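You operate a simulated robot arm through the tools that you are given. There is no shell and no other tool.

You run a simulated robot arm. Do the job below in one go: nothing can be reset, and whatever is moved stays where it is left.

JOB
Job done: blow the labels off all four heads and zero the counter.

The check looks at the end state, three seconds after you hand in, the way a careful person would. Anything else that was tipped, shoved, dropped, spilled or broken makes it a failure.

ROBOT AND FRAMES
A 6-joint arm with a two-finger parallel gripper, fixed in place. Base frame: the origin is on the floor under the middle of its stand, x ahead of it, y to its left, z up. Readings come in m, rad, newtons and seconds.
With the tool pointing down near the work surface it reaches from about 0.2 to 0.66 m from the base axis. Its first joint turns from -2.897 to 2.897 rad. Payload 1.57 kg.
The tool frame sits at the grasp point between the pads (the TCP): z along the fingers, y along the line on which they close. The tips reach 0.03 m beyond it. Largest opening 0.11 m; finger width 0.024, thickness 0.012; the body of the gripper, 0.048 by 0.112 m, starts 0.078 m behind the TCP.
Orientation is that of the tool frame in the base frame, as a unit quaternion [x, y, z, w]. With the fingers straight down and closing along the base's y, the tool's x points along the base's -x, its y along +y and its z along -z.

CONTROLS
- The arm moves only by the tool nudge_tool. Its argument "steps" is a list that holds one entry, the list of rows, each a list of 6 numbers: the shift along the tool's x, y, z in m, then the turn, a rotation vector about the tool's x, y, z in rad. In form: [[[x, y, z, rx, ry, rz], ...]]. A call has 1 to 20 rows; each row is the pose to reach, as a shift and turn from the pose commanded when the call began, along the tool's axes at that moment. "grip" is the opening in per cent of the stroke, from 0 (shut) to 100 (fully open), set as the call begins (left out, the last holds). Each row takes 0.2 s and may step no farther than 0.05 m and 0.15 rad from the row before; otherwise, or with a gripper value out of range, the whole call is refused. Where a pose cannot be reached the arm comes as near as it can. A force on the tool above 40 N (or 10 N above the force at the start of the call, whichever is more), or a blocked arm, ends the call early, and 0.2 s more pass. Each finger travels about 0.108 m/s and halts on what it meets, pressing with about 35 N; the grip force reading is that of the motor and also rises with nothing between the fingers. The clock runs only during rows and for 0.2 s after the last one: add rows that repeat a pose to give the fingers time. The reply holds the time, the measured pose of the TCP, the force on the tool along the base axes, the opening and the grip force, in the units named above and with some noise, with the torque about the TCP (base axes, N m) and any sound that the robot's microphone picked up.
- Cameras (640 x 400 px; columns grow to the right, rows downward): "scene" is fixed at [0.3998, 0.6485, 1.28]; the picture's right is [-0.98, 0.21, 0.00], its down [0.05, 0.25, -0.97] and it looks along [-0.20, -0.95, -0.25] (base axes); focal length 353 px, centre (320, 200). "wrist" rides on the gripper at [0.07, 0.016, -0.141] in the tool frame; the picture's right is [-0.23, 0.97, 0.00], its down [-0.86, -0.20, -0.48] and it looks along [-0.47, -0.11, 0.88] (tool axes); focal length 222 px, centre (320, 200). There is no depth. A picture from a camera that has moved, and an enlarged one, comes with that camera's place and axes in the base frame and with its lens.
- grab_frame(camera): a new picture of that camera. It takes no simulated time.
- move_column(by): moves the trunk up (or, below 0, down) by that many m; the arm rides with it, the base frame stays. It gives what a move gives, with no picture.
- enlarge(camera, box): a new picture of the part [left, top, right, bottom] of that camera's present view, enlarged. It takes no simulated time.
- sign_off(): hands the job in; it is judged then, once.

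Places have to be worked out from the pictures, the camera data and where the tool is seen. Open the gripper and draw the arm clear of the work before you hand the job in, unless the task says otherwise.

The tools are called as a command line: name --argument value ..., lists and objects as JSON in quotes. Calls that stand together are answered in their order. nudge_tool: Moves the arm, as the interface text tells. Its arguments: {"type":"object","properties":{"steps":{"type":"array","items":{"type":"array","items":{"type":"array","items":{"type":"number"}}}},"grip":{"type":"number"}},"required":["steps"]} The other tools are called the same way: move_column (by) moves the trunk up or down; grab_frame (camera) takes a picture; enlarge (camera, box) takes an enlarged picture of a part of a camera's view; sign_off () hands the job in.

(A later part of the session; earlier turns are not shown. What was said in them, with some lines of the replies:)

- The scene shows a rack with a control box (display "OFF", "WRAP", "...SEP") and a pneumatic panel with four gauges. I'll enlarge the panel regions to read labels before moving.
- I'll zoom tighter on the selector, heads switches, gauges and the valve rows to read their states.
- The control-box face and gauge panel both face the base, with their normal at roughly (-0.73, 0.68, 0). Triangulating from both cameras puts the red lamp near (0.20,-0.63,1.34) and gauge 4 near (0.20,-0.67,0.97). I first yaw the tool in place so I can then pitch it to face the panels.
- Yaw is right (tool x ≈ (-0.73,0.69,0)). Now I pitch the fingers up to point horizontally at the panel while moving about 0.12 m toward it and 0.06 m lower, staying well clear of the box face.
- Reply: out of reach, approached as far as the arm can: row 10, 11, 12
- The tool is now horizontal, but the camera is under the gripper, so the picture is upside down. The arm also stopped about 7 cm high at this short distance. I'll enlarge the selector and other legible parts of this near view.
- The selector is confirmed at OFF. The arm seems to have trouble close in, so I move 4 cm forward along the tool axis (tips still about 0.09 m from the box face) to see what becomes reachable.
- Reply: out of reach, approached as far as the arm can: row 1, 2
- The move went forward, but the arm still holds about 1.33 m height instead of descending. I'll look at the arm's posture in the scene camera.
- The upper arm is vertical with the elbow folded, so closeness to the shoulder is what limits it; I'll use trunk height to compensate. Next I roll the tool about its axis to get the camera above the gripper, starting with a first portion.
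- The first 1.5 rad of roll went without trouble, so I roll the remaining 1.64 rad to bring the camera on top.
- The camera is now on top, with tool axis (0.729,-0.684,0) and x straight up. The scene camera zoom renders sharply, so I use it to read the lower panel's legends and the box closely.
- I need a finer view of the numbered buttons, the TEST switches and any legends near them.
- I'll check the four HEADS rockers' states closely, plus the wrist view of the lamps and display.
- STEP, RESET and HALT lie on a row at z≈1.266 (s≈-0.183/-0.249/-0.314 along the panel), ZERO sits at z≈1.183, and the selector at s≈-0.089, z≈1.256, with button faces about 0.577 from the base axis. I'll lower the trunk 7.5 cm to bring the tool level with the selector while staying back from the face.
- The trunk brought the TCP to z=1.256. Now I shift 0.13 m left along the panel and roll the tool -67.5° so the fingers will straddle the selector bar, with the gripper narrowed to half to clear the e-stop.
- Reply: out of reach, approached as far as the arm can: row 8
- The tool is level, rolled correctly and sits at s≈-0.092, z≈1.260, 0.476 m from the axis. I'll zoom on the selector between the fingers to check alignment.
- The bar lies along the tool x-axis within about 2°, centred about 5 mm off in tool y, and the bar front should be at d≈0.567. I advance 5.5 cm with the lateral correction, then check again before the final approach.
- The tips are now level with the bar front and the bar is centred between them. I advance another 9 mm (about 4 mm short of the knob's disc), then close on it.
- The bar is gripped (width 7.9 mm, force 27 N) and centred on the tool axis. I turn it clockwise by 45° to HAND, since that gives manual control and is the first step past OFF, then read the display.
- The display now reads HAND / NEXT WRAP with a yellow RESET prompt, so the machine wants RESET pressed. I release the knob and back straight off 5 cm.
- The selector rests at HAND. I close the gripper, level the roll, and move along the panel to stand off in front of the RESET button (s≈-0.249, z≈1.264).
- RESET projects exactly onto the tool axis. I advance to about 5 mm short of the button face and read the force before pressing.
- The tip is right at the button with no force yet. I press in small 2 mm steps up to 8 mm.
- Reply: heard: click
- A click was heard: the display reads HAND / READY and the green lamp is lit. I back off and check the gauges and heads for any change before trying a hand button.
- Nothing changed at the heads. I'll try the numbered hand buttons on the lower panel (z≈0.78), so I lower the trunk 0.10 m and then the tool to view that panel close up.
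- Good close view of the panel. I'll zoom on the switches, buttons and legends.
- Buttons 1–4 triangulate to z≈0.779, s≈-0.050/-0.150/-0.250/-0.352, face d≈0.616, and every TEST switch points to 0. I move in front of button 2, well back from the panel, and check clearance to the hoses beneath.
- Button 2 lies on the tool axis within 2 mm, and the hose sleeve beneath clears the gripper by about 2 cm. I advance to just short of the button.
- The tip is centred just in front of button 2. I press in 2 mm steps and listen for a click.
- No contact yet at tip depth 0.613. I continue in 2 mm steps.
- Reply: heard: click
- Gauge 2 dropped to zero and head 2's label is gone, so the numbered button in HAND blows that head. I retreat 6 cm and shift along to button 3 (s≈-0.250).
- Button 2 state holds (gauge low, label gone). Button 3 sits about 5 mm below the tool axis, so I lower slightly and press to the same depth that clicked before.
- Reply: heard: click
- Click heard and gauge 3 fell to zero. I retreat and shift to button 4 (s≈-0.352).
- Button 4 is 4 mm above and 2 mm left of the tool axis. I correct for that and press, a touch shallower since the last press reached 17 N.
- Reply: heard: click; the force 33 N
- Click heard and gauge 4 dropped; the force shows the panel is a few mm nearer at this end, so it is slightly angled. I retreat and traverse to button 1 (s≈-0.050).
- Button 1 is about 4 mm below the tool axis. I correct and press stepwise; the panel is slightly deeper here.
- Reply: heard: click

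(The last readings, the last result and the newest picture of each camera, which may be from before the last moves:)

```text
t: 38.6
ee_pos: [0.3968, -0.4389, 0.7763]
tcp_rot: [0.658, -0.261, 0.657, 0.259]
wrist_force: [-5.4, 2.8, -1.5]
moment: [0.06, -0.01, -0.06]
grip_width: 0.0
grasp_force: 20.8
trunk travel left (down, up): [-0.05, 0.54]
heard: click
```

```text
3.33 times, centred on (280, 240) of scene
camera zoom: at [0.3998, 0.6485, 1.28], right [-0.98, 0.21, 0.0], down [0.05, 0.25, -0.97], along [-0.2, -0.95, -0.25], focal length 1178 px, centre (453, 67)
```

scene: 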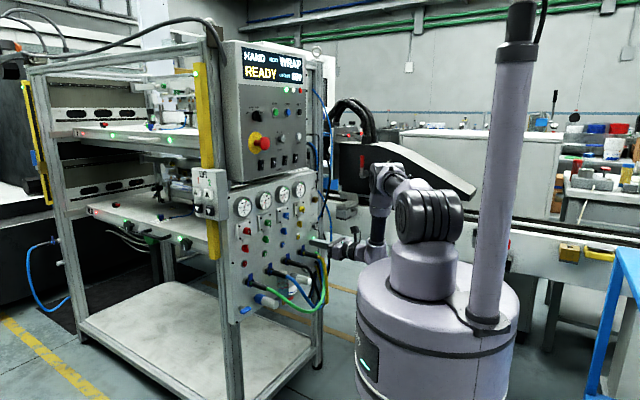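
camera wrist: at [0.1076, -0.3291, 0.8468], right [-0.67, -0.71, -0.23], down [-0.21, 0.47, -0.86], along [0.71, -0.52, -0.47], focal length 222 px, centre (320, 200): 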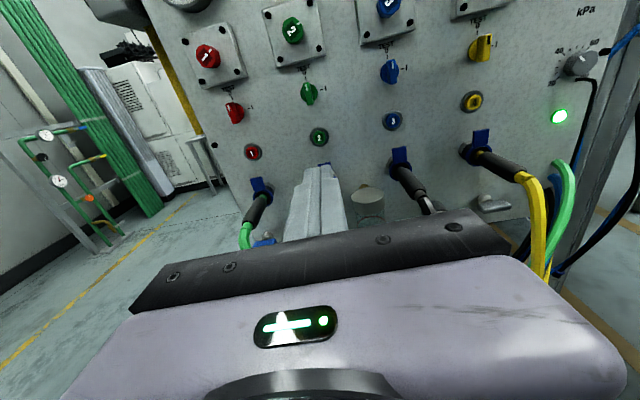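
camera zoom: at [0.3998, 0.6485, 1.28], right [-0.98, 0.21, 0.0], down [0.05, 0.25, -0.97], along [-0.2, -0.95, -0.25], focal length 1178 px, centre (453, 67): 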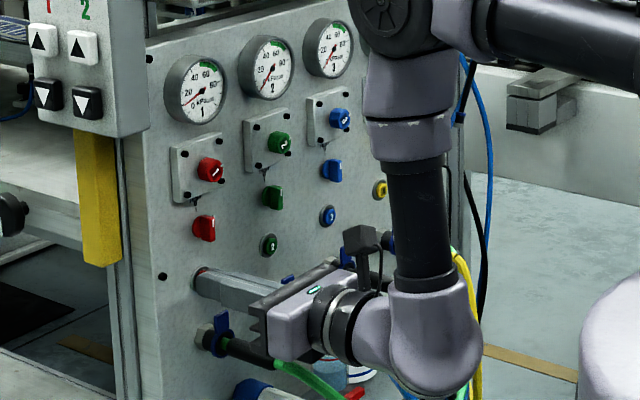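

Click heard and gauge 1 fell to zero, so all four heads are blown. I retreat well clear and check all gauges and the display.

nudge_tool --steps '[[[0, 0, -0.02, 0, 0, 0], [0, 0, -0.05, 0, 0, 0], [0.005, 0, -0.09, 0, 0, 0], [0.01, 0.01, -0.125, 0, 0, 0]]]'

enlarge --camera "scene" --box '[225, 180, 335, 300]'

enlarge --camera "scene" --box '[220, 35, 330, 125]'

enlarge --camera "scene" --box '[130, 65, 215, 215]'

```text
t: 39.6
ee_pos: [0.2977, -0.3606, 0.7855]
tcp_rot: [0.659, -0.261, 0.656, 0.26]
wrist_force: [0.1, 0.1, 0.4]
moment: [-0.02, -0.04, -0.02]
grip_width: 0.0
grasp_force: 21.4
trunk travel left (down, up): [-0.05, 0.54]
```

```text
3.33 times, centred on (280, 240) of scene
camera zoom: at [0.3998, 0.6485, 1.28], right [-0.98, 0.21, 0.0], down [0.05, 0.25, -0.97], along [-0.2, -0.95, -0.25], focal length 1178 px, centre (453, 67)
```

zoom: 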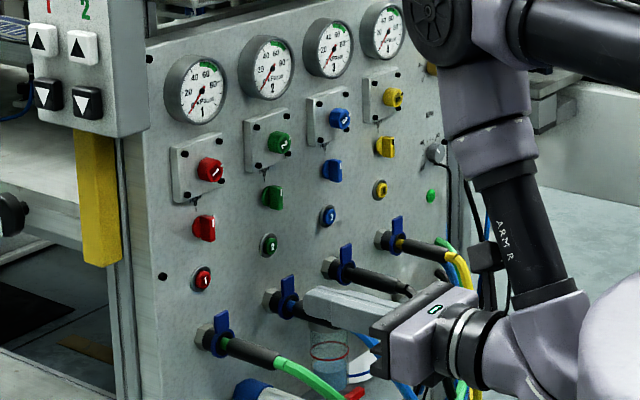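

```text
4.44 times, centred on (275, 80) of scene
camera zoom: at [0.3998, 0.6485, 1.28], right [-0.98, 0.21, 0.0], down [0.05, 0.25, -0.97], along [-0.2, -0.95, -0.25], focal length 1570 px, centre (520, 733)
```

zoom: 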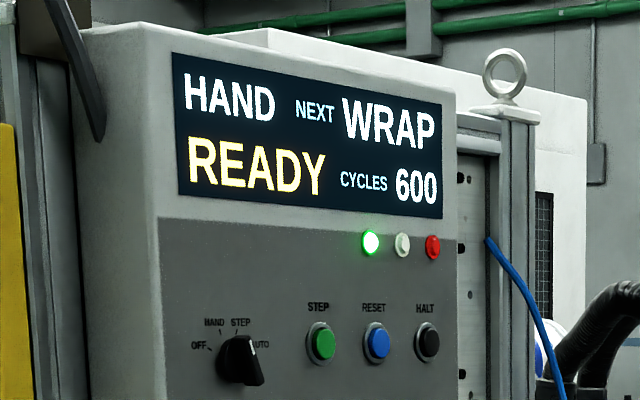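

```text
2.67 times, centred on (172, 140) of scene
camera zoom: at [0.3998, 0.6485, 1.28], right [-0.98, 0.21, 0.0], down [0.05, 0.25, -0.97], along [-0.2, -0.95, -0.25], focal length 942 px, centre (713, 360)
```

zoom: 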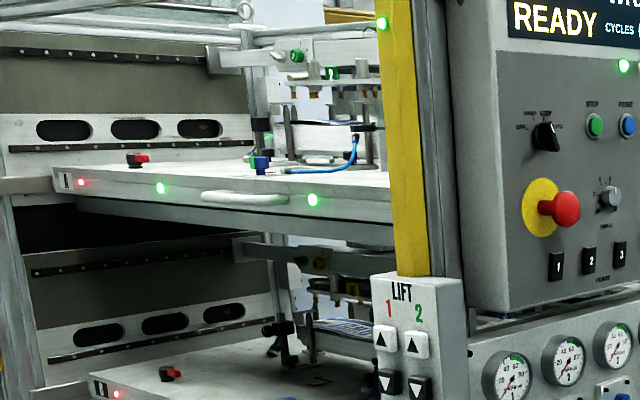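

All four gauges look low. I'll zoom to confirm the gauges and the two visible heads in detail.

enlarge --camera "scene" --box '[235, 175, 310, 220]'

enlarge --camera "scene" --box '[140, 70, 215, 120]'

enlarge --camera "scene" --box '[150, 155, 215, 205]'

enlarge --camera "scene" --box '[295, 195, 325, 250]'

```text
8.53 times, centred on (272, 198) of scene
camera zoom: at [0.3998, 0.6485, 1.28], right [-0.98, 0.21, 0.0], down [0.05, 0.25, -0.97], along [-0.2, -0.95, -0.25], focal length 3015 px, centre (725, 221)
```

zoom: 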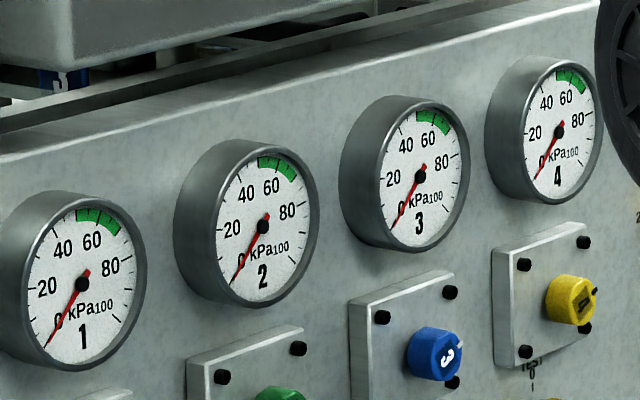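

```text
8.00 times, centred on (178, 95) of scene
camera zoom: at [0.3998, 0.6485, 1.28], right [-0.98, 0.21, 0.0], down [0.05, 0.25, -0.97], along [-0.2, -0.95, -0.25], focal length 2827 px, centre (1460, 1040)
```

zoom: 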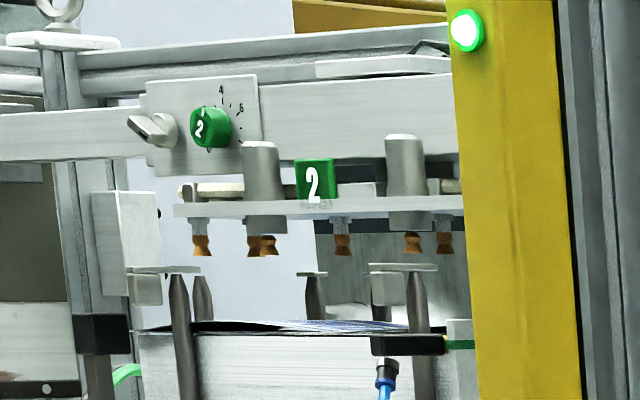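

```text
8.00 times, centred on (182, 180) of scene
camera zoom: at [0.3998, 0.6485, 1.28], right [-0.98, 0.21, 0.0], down [0.05, 0.25, -0.97], along [-0.2, -0.95, -0.25], focal length 2827 px, centre (1420, 360)
```

zoom: 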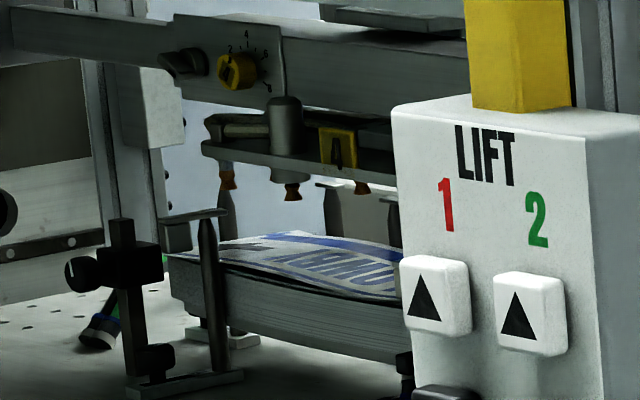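

```text
7.27 times, centred on (310, 222) of scene
camera zoom: at [0.3998, 0.6485, 1.28], right [-0.98, 0.21, 0.0], down [0.05, 0.25, -0.97], along [-0.2, -0.95, -0.25], focal length 2570 px, centre (393, 36)
```

zoom: 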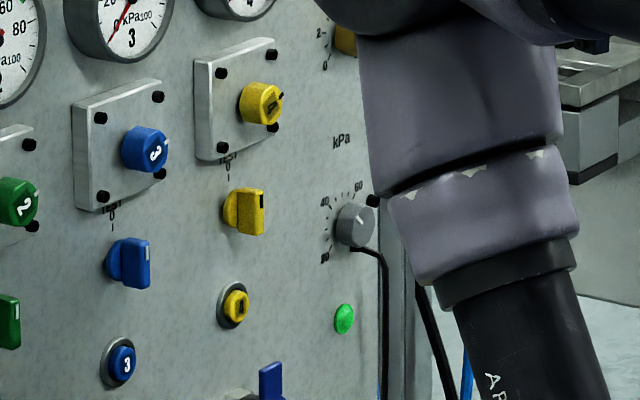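

All four gauges read 0 and the visible labels have dropped onto their stacks. Now I move diagonally up, well back from the panels, to a standoff in front of ZERO (s≈-0.314, z≈1.183).

nudge_tool --steps '[[[0.036, 0.023, 0, 0, 0, 0], [0.072, 0.046, 0, 0, 0, 0], [0.108, 0.069, 0, 0, 0, 0], [0.144, 0.092, 0, 0, 0, 0], [0.18, 0.115, 0, 0, 0, 0], [0.216, 0.139, 0, 0, 0, 0], [0.252, 0.162, 0, 0, 0, 0], [0.288, 0.185, 0, 0, 0, 0], [0.324, 0.208, 0, 0, 0, 0], [0.36, 0.231, 0, 0, 0, 0], [0.3975, 0.255, 0, 0, 0, 0]]]'

grab_frame --camera "wrist"

enlarge --camera "wrist" --box '[220, 60, 420, 230]'

enlarge --camera "scene" --box '[240, 90, 340, 180]'

```text
t: 42.0
ee_pos: [0.123, -0.551, 1.1836]
tcp_rot: [0.658, -0.259, 0.658, 0.26]
wrist_force: [0.1, 0.1, 0.9]
moment: [0.03, 0.01, 0.0]
grip_width: 0.0
grasp_force: 21.0
trunk travel left (down, up): [-0.05, 0.54]
```

```text
taken
camera wrist: at [0.01, -0.4659, 1.2538], right [-0.67, -0.71, -0.23], down [-0.21, 0.47, -0.85], along [0.71, -0.52, -0.47], focal length 222 px, centre (320, 200)
```

wrist: 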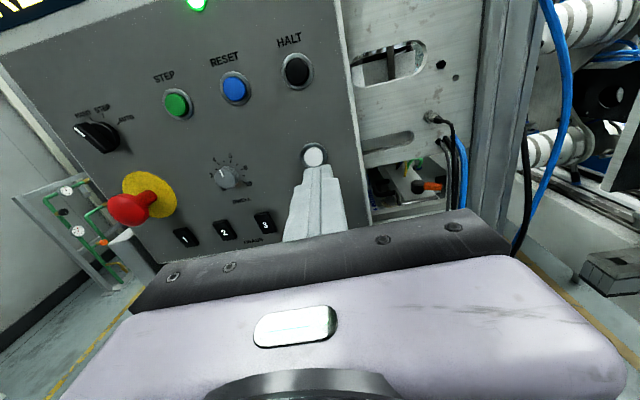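

```text
2.35 times, centred on (320, 145) of wrist
camera zoom: at [0.01, -0.4659, 1.2538], right [-0.67, -0.71, -0.23], down [-0.21, 0.47, -0.85], along [0.71, -0.52, -0.47], focal length 523 px, centre (320, 329)
```

zoom: 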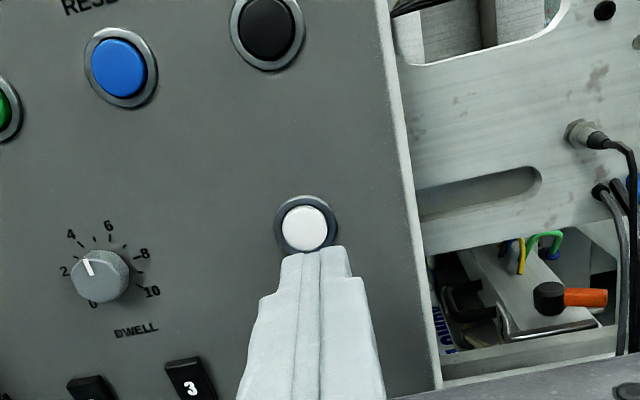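

```text
4.44 times, centred on (290, 135) of scene
camera zoom: at [0.3998, 0.6485, 1.28], right [-0.98, 0.21, 0.0], down [0.05, 0.25, -0.97], along [-0.2, -0.95, -0.25], focal length 1570 px, centre (453, 489)
```

zoom: 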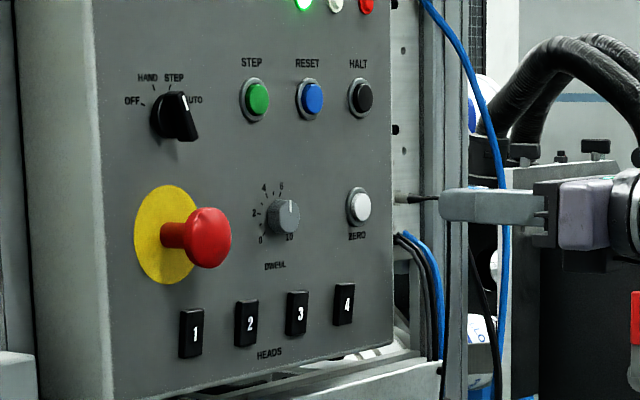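

ZERO is about 6 mm below and 9 mm left of the tool axis. I correct and advance to roughly 1 cm short of it, then re-check alignment.

nudge_tool --steps '[[[-0.003, -0.005, 0.02, 0, 0, 0], [-0.006, -0.009, 0.045, 0, 0, 0], [-0.006, -0.009, 0.06, 0, 0, 0]]]'

enlarge --camera "wrist" --box '[220, 60, 420, 230]'

enlarge --camera "scene" --box '[270, 105, 330, 165]'

```text
t: 42.9
ee_pos: [0.1745, -0.5839, 1.1764]
tcp_rot: [0.657, -0.261, 0.657, 0.26]
wrist_force: [-0.1, 0.1, -0.2]
moment: [-0.01, 0.01, 0.01]
grip_width: 0.0001
grasp_force: 21.4
trunk travel left (down, up): [-0.05, 0.54]
```

```text
2.35 times, centred on (320, 145) of wrist
camera zoom: at [0.0597, -0.4979, 1.2455], right [-0.67, -0.71, -0.23], down [-0.21, 0.47, -0.85], along [0.71, -0.52, -0.47], focal length 523 px, centre (320, 329)
```

zoom: 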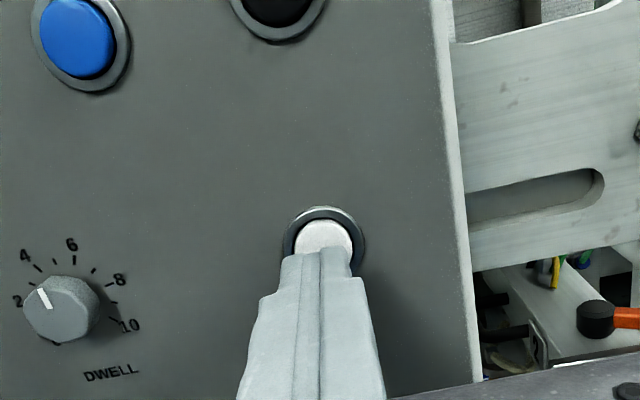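

```text
6.67 times, centred on (300, 135) of scene
camera zoom: at [0.3998, 0.6485, 1.28], right [-0.98, 0.21, 0.0], down [0.05, 0.25, -0.97], along [-0.2, -0.95, -0.25], focal length 2356 px, centre (453, 633)
```

zoom: 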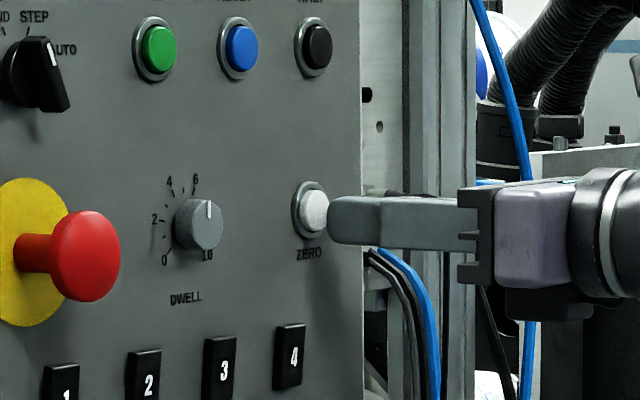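

Both views now put ZERO about 5 mm above the tip centre. I raise by 5 mm and press in 2 mm steps.

nudge_tool --steps '[[[0.005, 0.001, 0.002, 0, 0, 0], [0.005, 0.001, 0.006, 0, 0, 0], [0.005, 0.001, 0.009, 0, 0, 0], [0.005, 0.001, 0.011, 0, 0, 0], [0.005, 0.001, 0.013, 0, 0, 0]]]'

enlarge --camera "scene" --box '[220, 35, 330, 145]'

```text
t: 44.0
ee_pos: [0.1838, -0.5915, 1.1812]
tcp_rot: [0.657, -0.261, 0.657, 0.261]
wrist_force: [-0.5, -0.3, -0.6]
moment: [-0.05, 0.01, 0.0]
grip_width: 0.0002
grasp_force: 21.4
trunk travel left (down, up): [-0.05, 0.54]
```

```text
3.64 times, centred on (275, 90) of scene
camera zoom: at [0.3998, 0.6485, 1.28], right [-0.98, 0.21, 0.0], down [0.05, 0.25, -0.97], along [-0.2, -0.95, -0.25], focal length 1285 px, centre (484, 600)
```

zoom: 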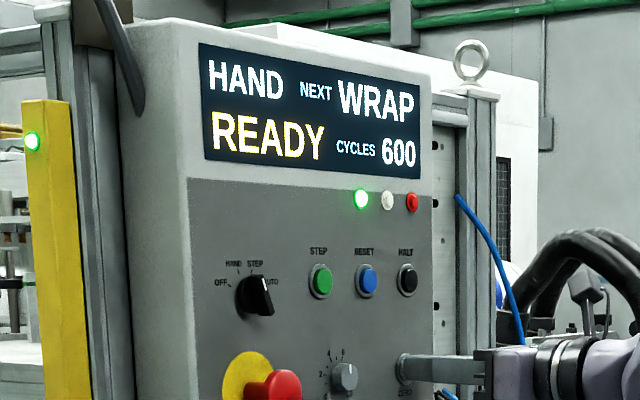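

No contact force yet at tip depth about 0.568; I continue pressing in small steps.

nudge_tool --steps '[[[0, 0, 0.002, 0, 0, 0], [0, 0, 0.004, 0, 0, 0], [0, 0, 0.005, 0, 0, 0]]]'

enlarge --camera "scene" --box '[220, 35, 330, 145]'

```text
t: 44.9
ee_pos: [0.1872, -0.5944, 1.1827]
tcp_rot: [0.656, -0.262, 0.658, 0.261]
wrist_force: [-6.9, 5.2, -2.4]
moment: [0.07, 0.05, -0.07]
grip_width: 0.0
grasp_force: 21.5
trunk travel left (down, up): [-0.05, 0.54]
heard: click
```

```text
3.64 times, centred on (275, 90) of scene
camera zoom: at [0.3998, 0.6485, 1.28], right [-0.98, 0.21, 0.0], down [0.05, 0.25, -0.97], along [-0.2, -0.95, -0.25], focal length 1285 px, centre (484, 600)
```

zoom: 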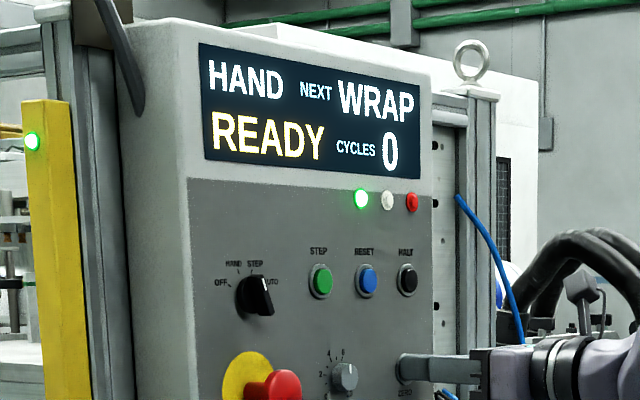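

The counter reads 0. Since the machine was found at OFF, I'll leave the selector as found: first I back straight off from ZERO.

nudge_tool --steps '[[[0, 0, -0.02, 0, 0, 0], [0, 0, -0.05, 0, 0, 0], [0, 0, -0.08, 0, 0, 0], [0, 0, -0.085, 0, 0, 0]]]'

enlarge --camera "scene" --box '[220, 35, 330, 185]'

```text
t: 45.9
ee_pos: [0.1254, -0.5368, 1.1813]
tcp_rot: [0.658, -0.26, 0.658, 0.26]
wrist_force: [-0.3, 1.2, 0.1]
moment: [0.01, 0.01, 0.01]
grip_width: 0.0
grasp_force: 21.6
trunk travel left (down, up): [-0.05, 0.54]
```

```text
2.67 times, centred on (275, 110) of scene
camera zoom: at [0.3998, 0.6485, 1.28], right [-0.98, 0.21, 0.0], down [0.05, 0.25, -0.97], along [-0.2, -0.95, -0.25], focal length 942 px, centre (440, 440)
```

zoom: 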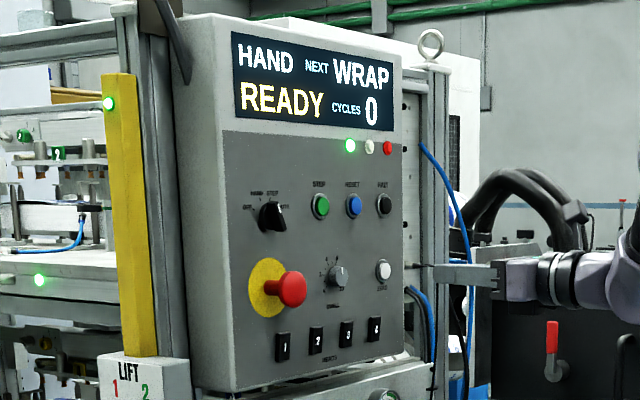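

I rise to the selector's height first (keeping above the e-stop), then traverse left to it, rolling to match the HAND position with the gripper half open.

nudge_tool --steps '[[[0.0375, 0, 0, 0, 0, 0], [0.0745, 0, 0, 0, 0, 0], [0.0745, -0.044, 0, 0, 0, -0.08], [0.0745, -0.088, 0, 0, 0, -0.16], [0.0745, -0.132, 0, 0, 0, -0.24], [0.0745, -0.176, 0, 0, 0, -0.32], [0.0745, -0.218, 0, 0, 0, -0.393], [0.0745, -0.218, 0, 0, 0, -0.393]]]' --grip 45

enlarge --camera "wrist" --box '[240, 80, 440, 230]'

enlarge --camera "scene" --box '[230, 80, 330, 160]'

```text
t: 47.6
ee_pos: [0.274, -0.3791, 1.2567]
tcp_rot: [0.696, -0.127, 0.594, 0.384]
wrist_force: [-0.2, -0.1, 0.8]
moment: [-0.02, -0.03, -0.02]
grip_width: 0.0492
grasp_force: 0.0
trunk travel left (down, up): [-0.05, 0.54]
```

```text
2.67 times, centred on (340, 155) of wrist
camera zoom: at [0.1797, -0.2735, 1.3272], right [-0.68, -0.72, 0.16], down [-0.45, 0.22, -0.87], along [0.59, -0.66, -0.47], focal length 592 px, centre (267, 320)
```

zoom: 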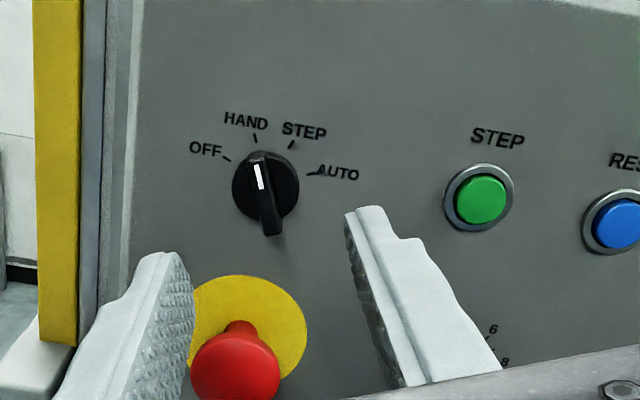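

```text
5.00 times, centred on (280, 120) of scene
camera zoom: at [0.3998, 0.6485, 1.28], right [-0.98, 0.21, 0.0], down [0.05, 0.25, -0.97], along [-0.2, -0.95, -0.25], focal length 1767 px, centre (520, 600)
```

zoom: 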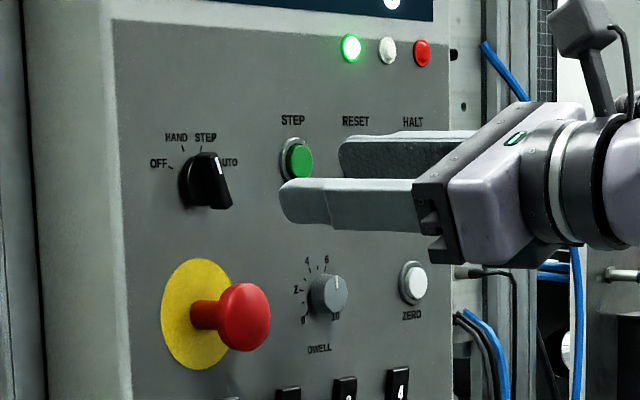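

The knob bar is centred to within 2 mm and aligned with the fingers. I advance to the same depth as before (TCP d≈0.538) and close on it.

nudge_tool --steps '[[[0, -0.002, 0.025, 0, 0, 0], [0, -0.002, 0.05, 0, 0, 0], [0, -0.002, 0.068, 0, 0, 0]]]'

enlarge --camera "wrist" --box '[240, 80, 440, 230]'

enlarge --camera "scene" --box '[240, 90, 310, 140]'

```text
t: 48.5
ee_pos: [0.3244, -0.4254, 1.2579]
tcp_rot: [0.696, -0.127, 0.594, 0.383]
wrist_force: [0.9, 0.4, -0.4]
moment: [-0.03, -0.01, 0.04]
grip_width: 0.0495
grasp_force: 0.0
trunk travel left (down, up): [-0.05, 0.54]
```

```text
2.67 times, centred on (340, 155) of wrist
camera zoom: at [0.2293, -0.3195, 1.3274], right [-0.68, -0.72, 0.16], down [-0.45, 0.22, -0.87], along [0.59, -0.66, -0.47], focal length 592 px, centre (267, 320)
```

zoom: 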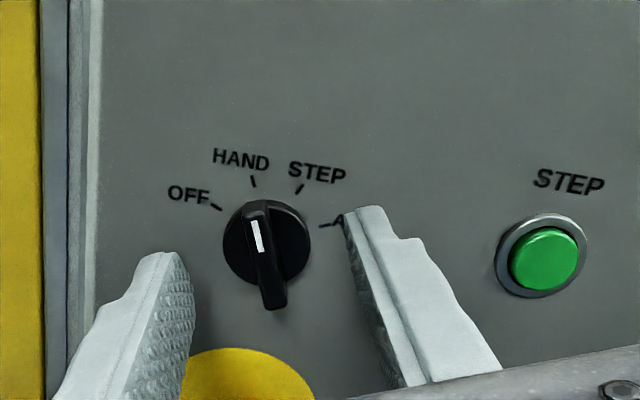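

```text
8.00 times, centred on (275, 115) of scene
camera zoom: at [0.3998, 0.6485, 1.28], right [-0.98, 0.21, 0.0], down [0.05, 0.25, -0.97], along [-0.2, -0.95, -0.25], focal length 2827 px, centre (680, 880)
```

zoom: 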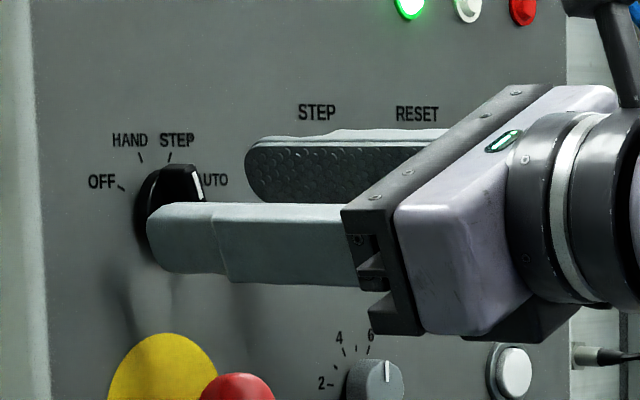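

The bar is centred in both directions. I advance the last 10 mm, close, and check the grip.

nudge_tool --steps '[[[0, -0.001, 0.004, 0, 0, 0], [0, -0.001, 0.008, 0, 0, 0], [0, -0.001, 0.0105, 0, 0, 0]]]'

nudge_tool --steps '[[[0, 0, 0, 0, 0, 0], [0, 0, 0, 0, 0, 0], [0, 0, 0, 0, 0, 0]]]' --grip 0

```text
t: 49.2
ee_pos: [0.3331, -0.4312, 1.2563]
tcp_rot: [0.695, -0.127, 0.594, 0.384]
wrist_force: [-0.2, 0.3, -0.4]
moment: [-0.03, -0.02, 0.04]
grip_width: 0.0494
grasp_force: 0.1
trunk travel left (down, up): [-0.05, 0.54]
```

```text
t: 50.0
ee_pos: [0.3317, -0.432, 1.2557]
tcp_rot: [0.695, -0.128, 0.595, 0.384]
wrist_force: [-2.7, -10.6, 8.9]
moment: [0.06, 0.08, -0.67]
grip_width: 0.008
grasp_force: 27.5
trunk travel left (down, up): [-0.05, 0.54]
```

The bar is gripped again (8 mm). I turn it back 45° counter-clockwise to OFF.

nudge_tool --steps '[[[0, 0, 0, 0, 0, -0.1], [0, 0, 0, 0, 0, -0.22], [0, 0, 0, 0, 0, -0.34], [0, 0, 0, 0, 0, -0.46], [0, 0, 0, 0, 0, -0.58], [0, 0, 0, 0, 0, -0.69], [0, 0, 0, 0, 0, -0.785]]]'

enlarge --camera "scene" --box '[220, 35, 330, 145]'

```text
t: 51.6
ee_pos: [0.3322, -0.4319, 1.2553]
tcp_rot: [0.692, 0.149, 0.402, 0.581]
wrist_force: [-1.3, -21.8, 12.1]
moment: [-0.27, -0.24, -0.83]
grip_width: 0.008
grasp_force: 27.0
trunk travel left (down, up): [-0.05, 0.54]
```

```text
3.64 times, centred on (275, 90) of scene
camera zoom: at [0.3998, 0.6485, 1.28], right [-0.98, 0.21, 0.0], down [0.05, 0.25, -0.97], along [-0.2, -0.95, -0.25], focal length 1285 px, centre (484, 600)
```

zoom: 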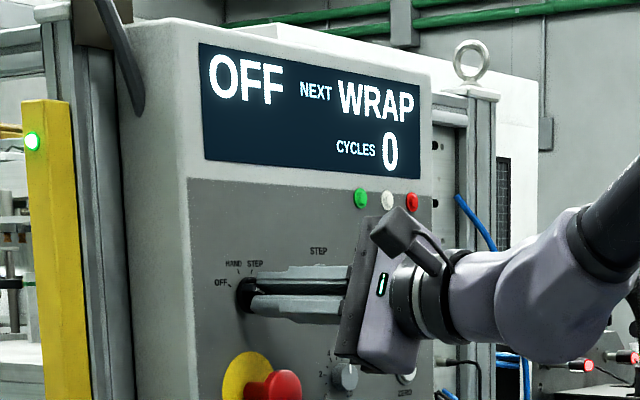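

The display reads OFF with CYCLES 0, as found apart from the zeroed counter. I open the gripper and back straight off.

nudge_tool --steps '[[[0, 0, 0, 0, 0, 0], [0, 0, 0, 0, 0, 0], [0, 0, -0.012, 0, 0, 0], [0, 0, -0.035, 0, 0, 0], [0, 0, -0.07, 0, 0, 0], [0, 0, -0.1, 0, 0, 0]]]' --grip 45

enlarge --camera "scene" --box '[220, 35, 330, 185]'

```text
t: 53.0
ee_pos: [0.2611, -0.369, 1.2438]
tcp_rot: [0.701, 0.147, 0.403, 0.57]
wrist_force: [0.4, -0.3, -1.1]
moment: [-0.02, -0.02, 0.03]
grip_width: 0.0496
grasp_force: 0.1
trunk travel left (down, up): [-0.05, 0.54]
```

```text
2.67 times, centred on (275, 110) of scene
camera zoom: at [0.3998, 0.6485, 1.28], right [-0.98, 0.21, 0.0], down [0.05, 0.25, -0.97], along [-0.2, -0.95, -0.25], focal length 942 px, centre (440, 440)
```

zoom: 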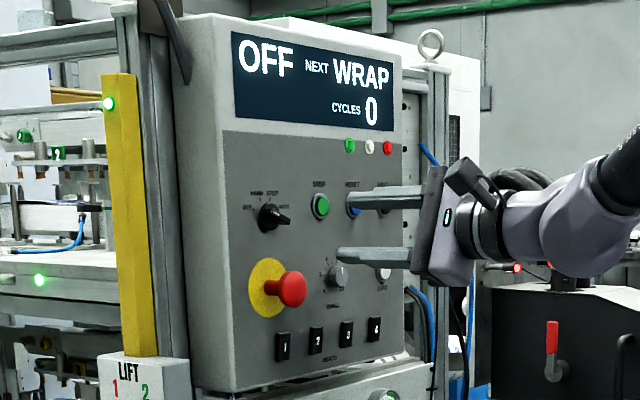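

The selector is released and the tool is back. I draw farther away, up and to the right along the panel, clear of the e-stop, and open the gripper fully.

nudge_tool --steps '[[[-0.012, 0.025, -0.004, 0, 0, 0], [-0.028, 0.052, -0.008, 0, 0, 0], [-0.045, 0.082, -0.012, 0, 0, 0], [-0.062, 0.112, -0.015, 0, 0, 0], [-0.062, 0.112, -0.015, 0, 0, 0]]]' --grip 100

grab_frame --camera "scene"

grab_frame --camera "wrist"

```text
t: 54.2
ee_pos: [0.1785, -0.4258, 1.3369]
tcp_rot: [0.691, 0.149, 0.402, 0.583]
wrist_force: [-1.3, -0.2, 0.3]
moment: [-0.02, -0.02, 0.01]
grip_width: 0.1103
grasp_force: 0.0
trunk travel left (down, up): [-0.05, 0.54]
```

```text
taken
```

scene: 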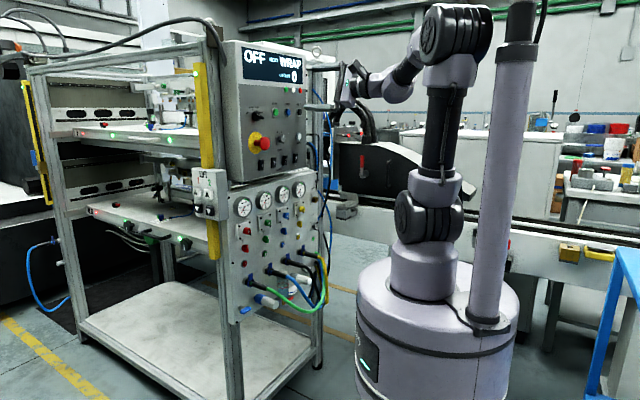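

```text
taken
camera wrist: at [0.1161, -0.2865, 1.3781], right [-0.4, -0.42, 0.81], down [-0.84, -0.19, -0.51], along [0.37, -0.88, -0.28], focal length 222 px, centre (320, 200)
```

wrist: 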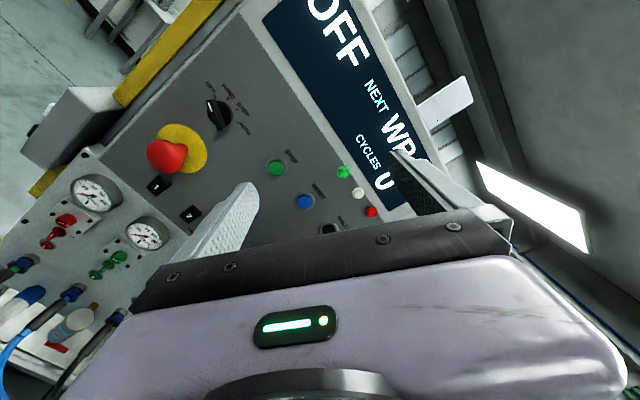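

The arm is clear with the gripper open. I return the trunk to its starting height and do a final check of display, gauges, heads and hoses.

move_column --by 0.175

enlarge --camera "scene" --box '[220, 35, 330, 185]'

enlarge --camera "scene" --box '[190, 165, 340, 325]'

enlarge --camera "scene" --box '[60, 60, 220, 240]'

grab_frame --camera "scene"

```text
t: 56.2
ee_pos: [0.179, -0.4253, 1.5105]
tcp_rot: [0.692, 0.149, 0.401, 0.582]
wrist_force: [0.6, 1.0, -0.1]
moment: [0.02, 0.01, -0.03]
grip_width: 0.1101
grasp_force: 0.1
trunk travel left (down, up): [-0.225, 0.365]
```

```text
2.67 times, centred on (275, 110) of scene
camera zoom: at [0.3998, 0.6485, 1.28], right [-0.98, 0.21, 0.0], down [0.05, 0.25, -0.97], along [-0.2, -0.95, -0.25], focal length 942 px, centre (440, 440)
```

zoom: 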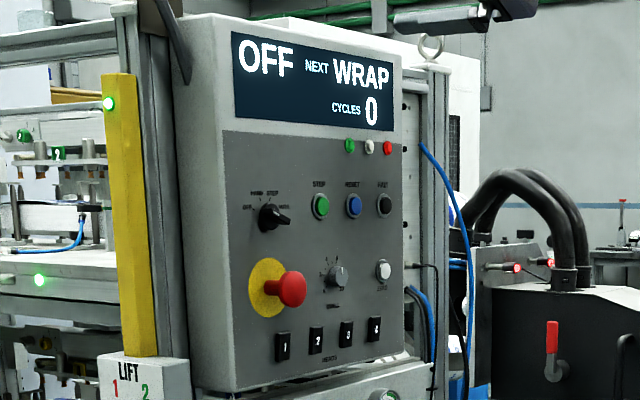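

```text
2.50 times, centred on (265, 245) of scene
camera zoom: at [0.3998, 0.6485, 1.28], right [-0.98, 0.21, 0.0], down [0.05, 0.25, -0.97], along [-0.2, -0.95, -0.25], focal length 883 px, centre (458, 88)
```

zoom: 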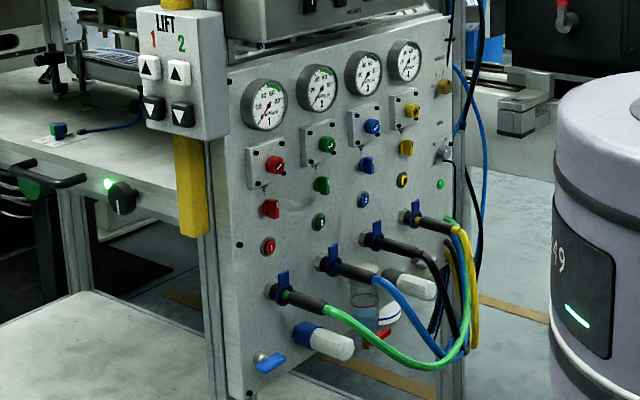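

```text
2.22 times, centred on (140, 150) of scene
camera zoom: at [0.3998, 0.6485, 1.28], right [-0.98, 0.21, 0.0], down [0.05, 0.25, -0.97], along [-0.2, -0.95, -0.25], focal length 785 px, centre (720, 311)
```

zoom: 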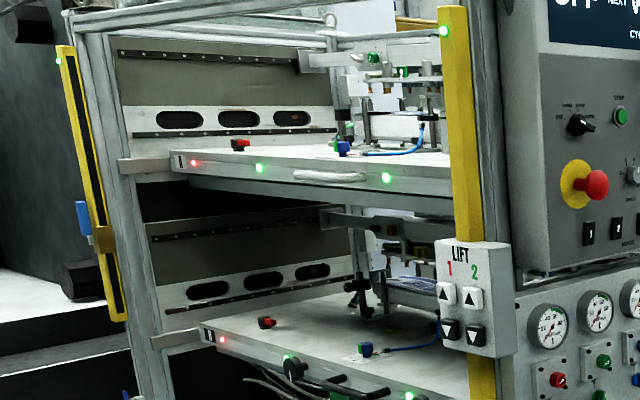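

```text
taken
```

scene: 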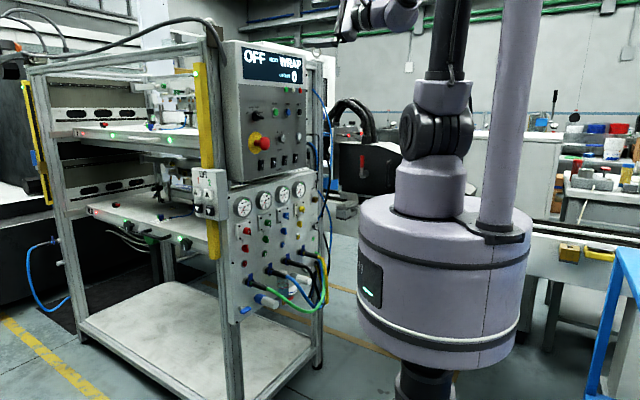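

All four gauges are at zero, the labels are off the visible heads, CYCLES reads 0 and the selector is back at OFF. Everything else looks unchanged, and the arm is clear with the gripper open, so I hand in.

sign_off

```text
The job is handed in.
```

All four heads were blown and the cycle counter now reads 0; the job is handed in.

- **Labels:** With the selector on HAND and RESET pressed, I pressed the numbered buttons 1–4 on the lower panel. Each one clicked and its vacuum gauge dropped to 0. I saw the labels off heads 2 and 4. Heads 1 and 3 aren't in camera view, so for those I'm relying on the gauges.
- **Counter:** I pressed ZERO and the display went from CYCLES 600 to 0.
- **How it was left:** I turned the selector back to OFF, as I found it. The display shows OFF, NEXT WRAP, CYCLES 0. The arm is clear of the panels with the gripper open.

Button 4 took the hardest press, about 33 N, because the panel sits a few millimetres closer at that end. In the last pictures nothing else looked moved or damaged.
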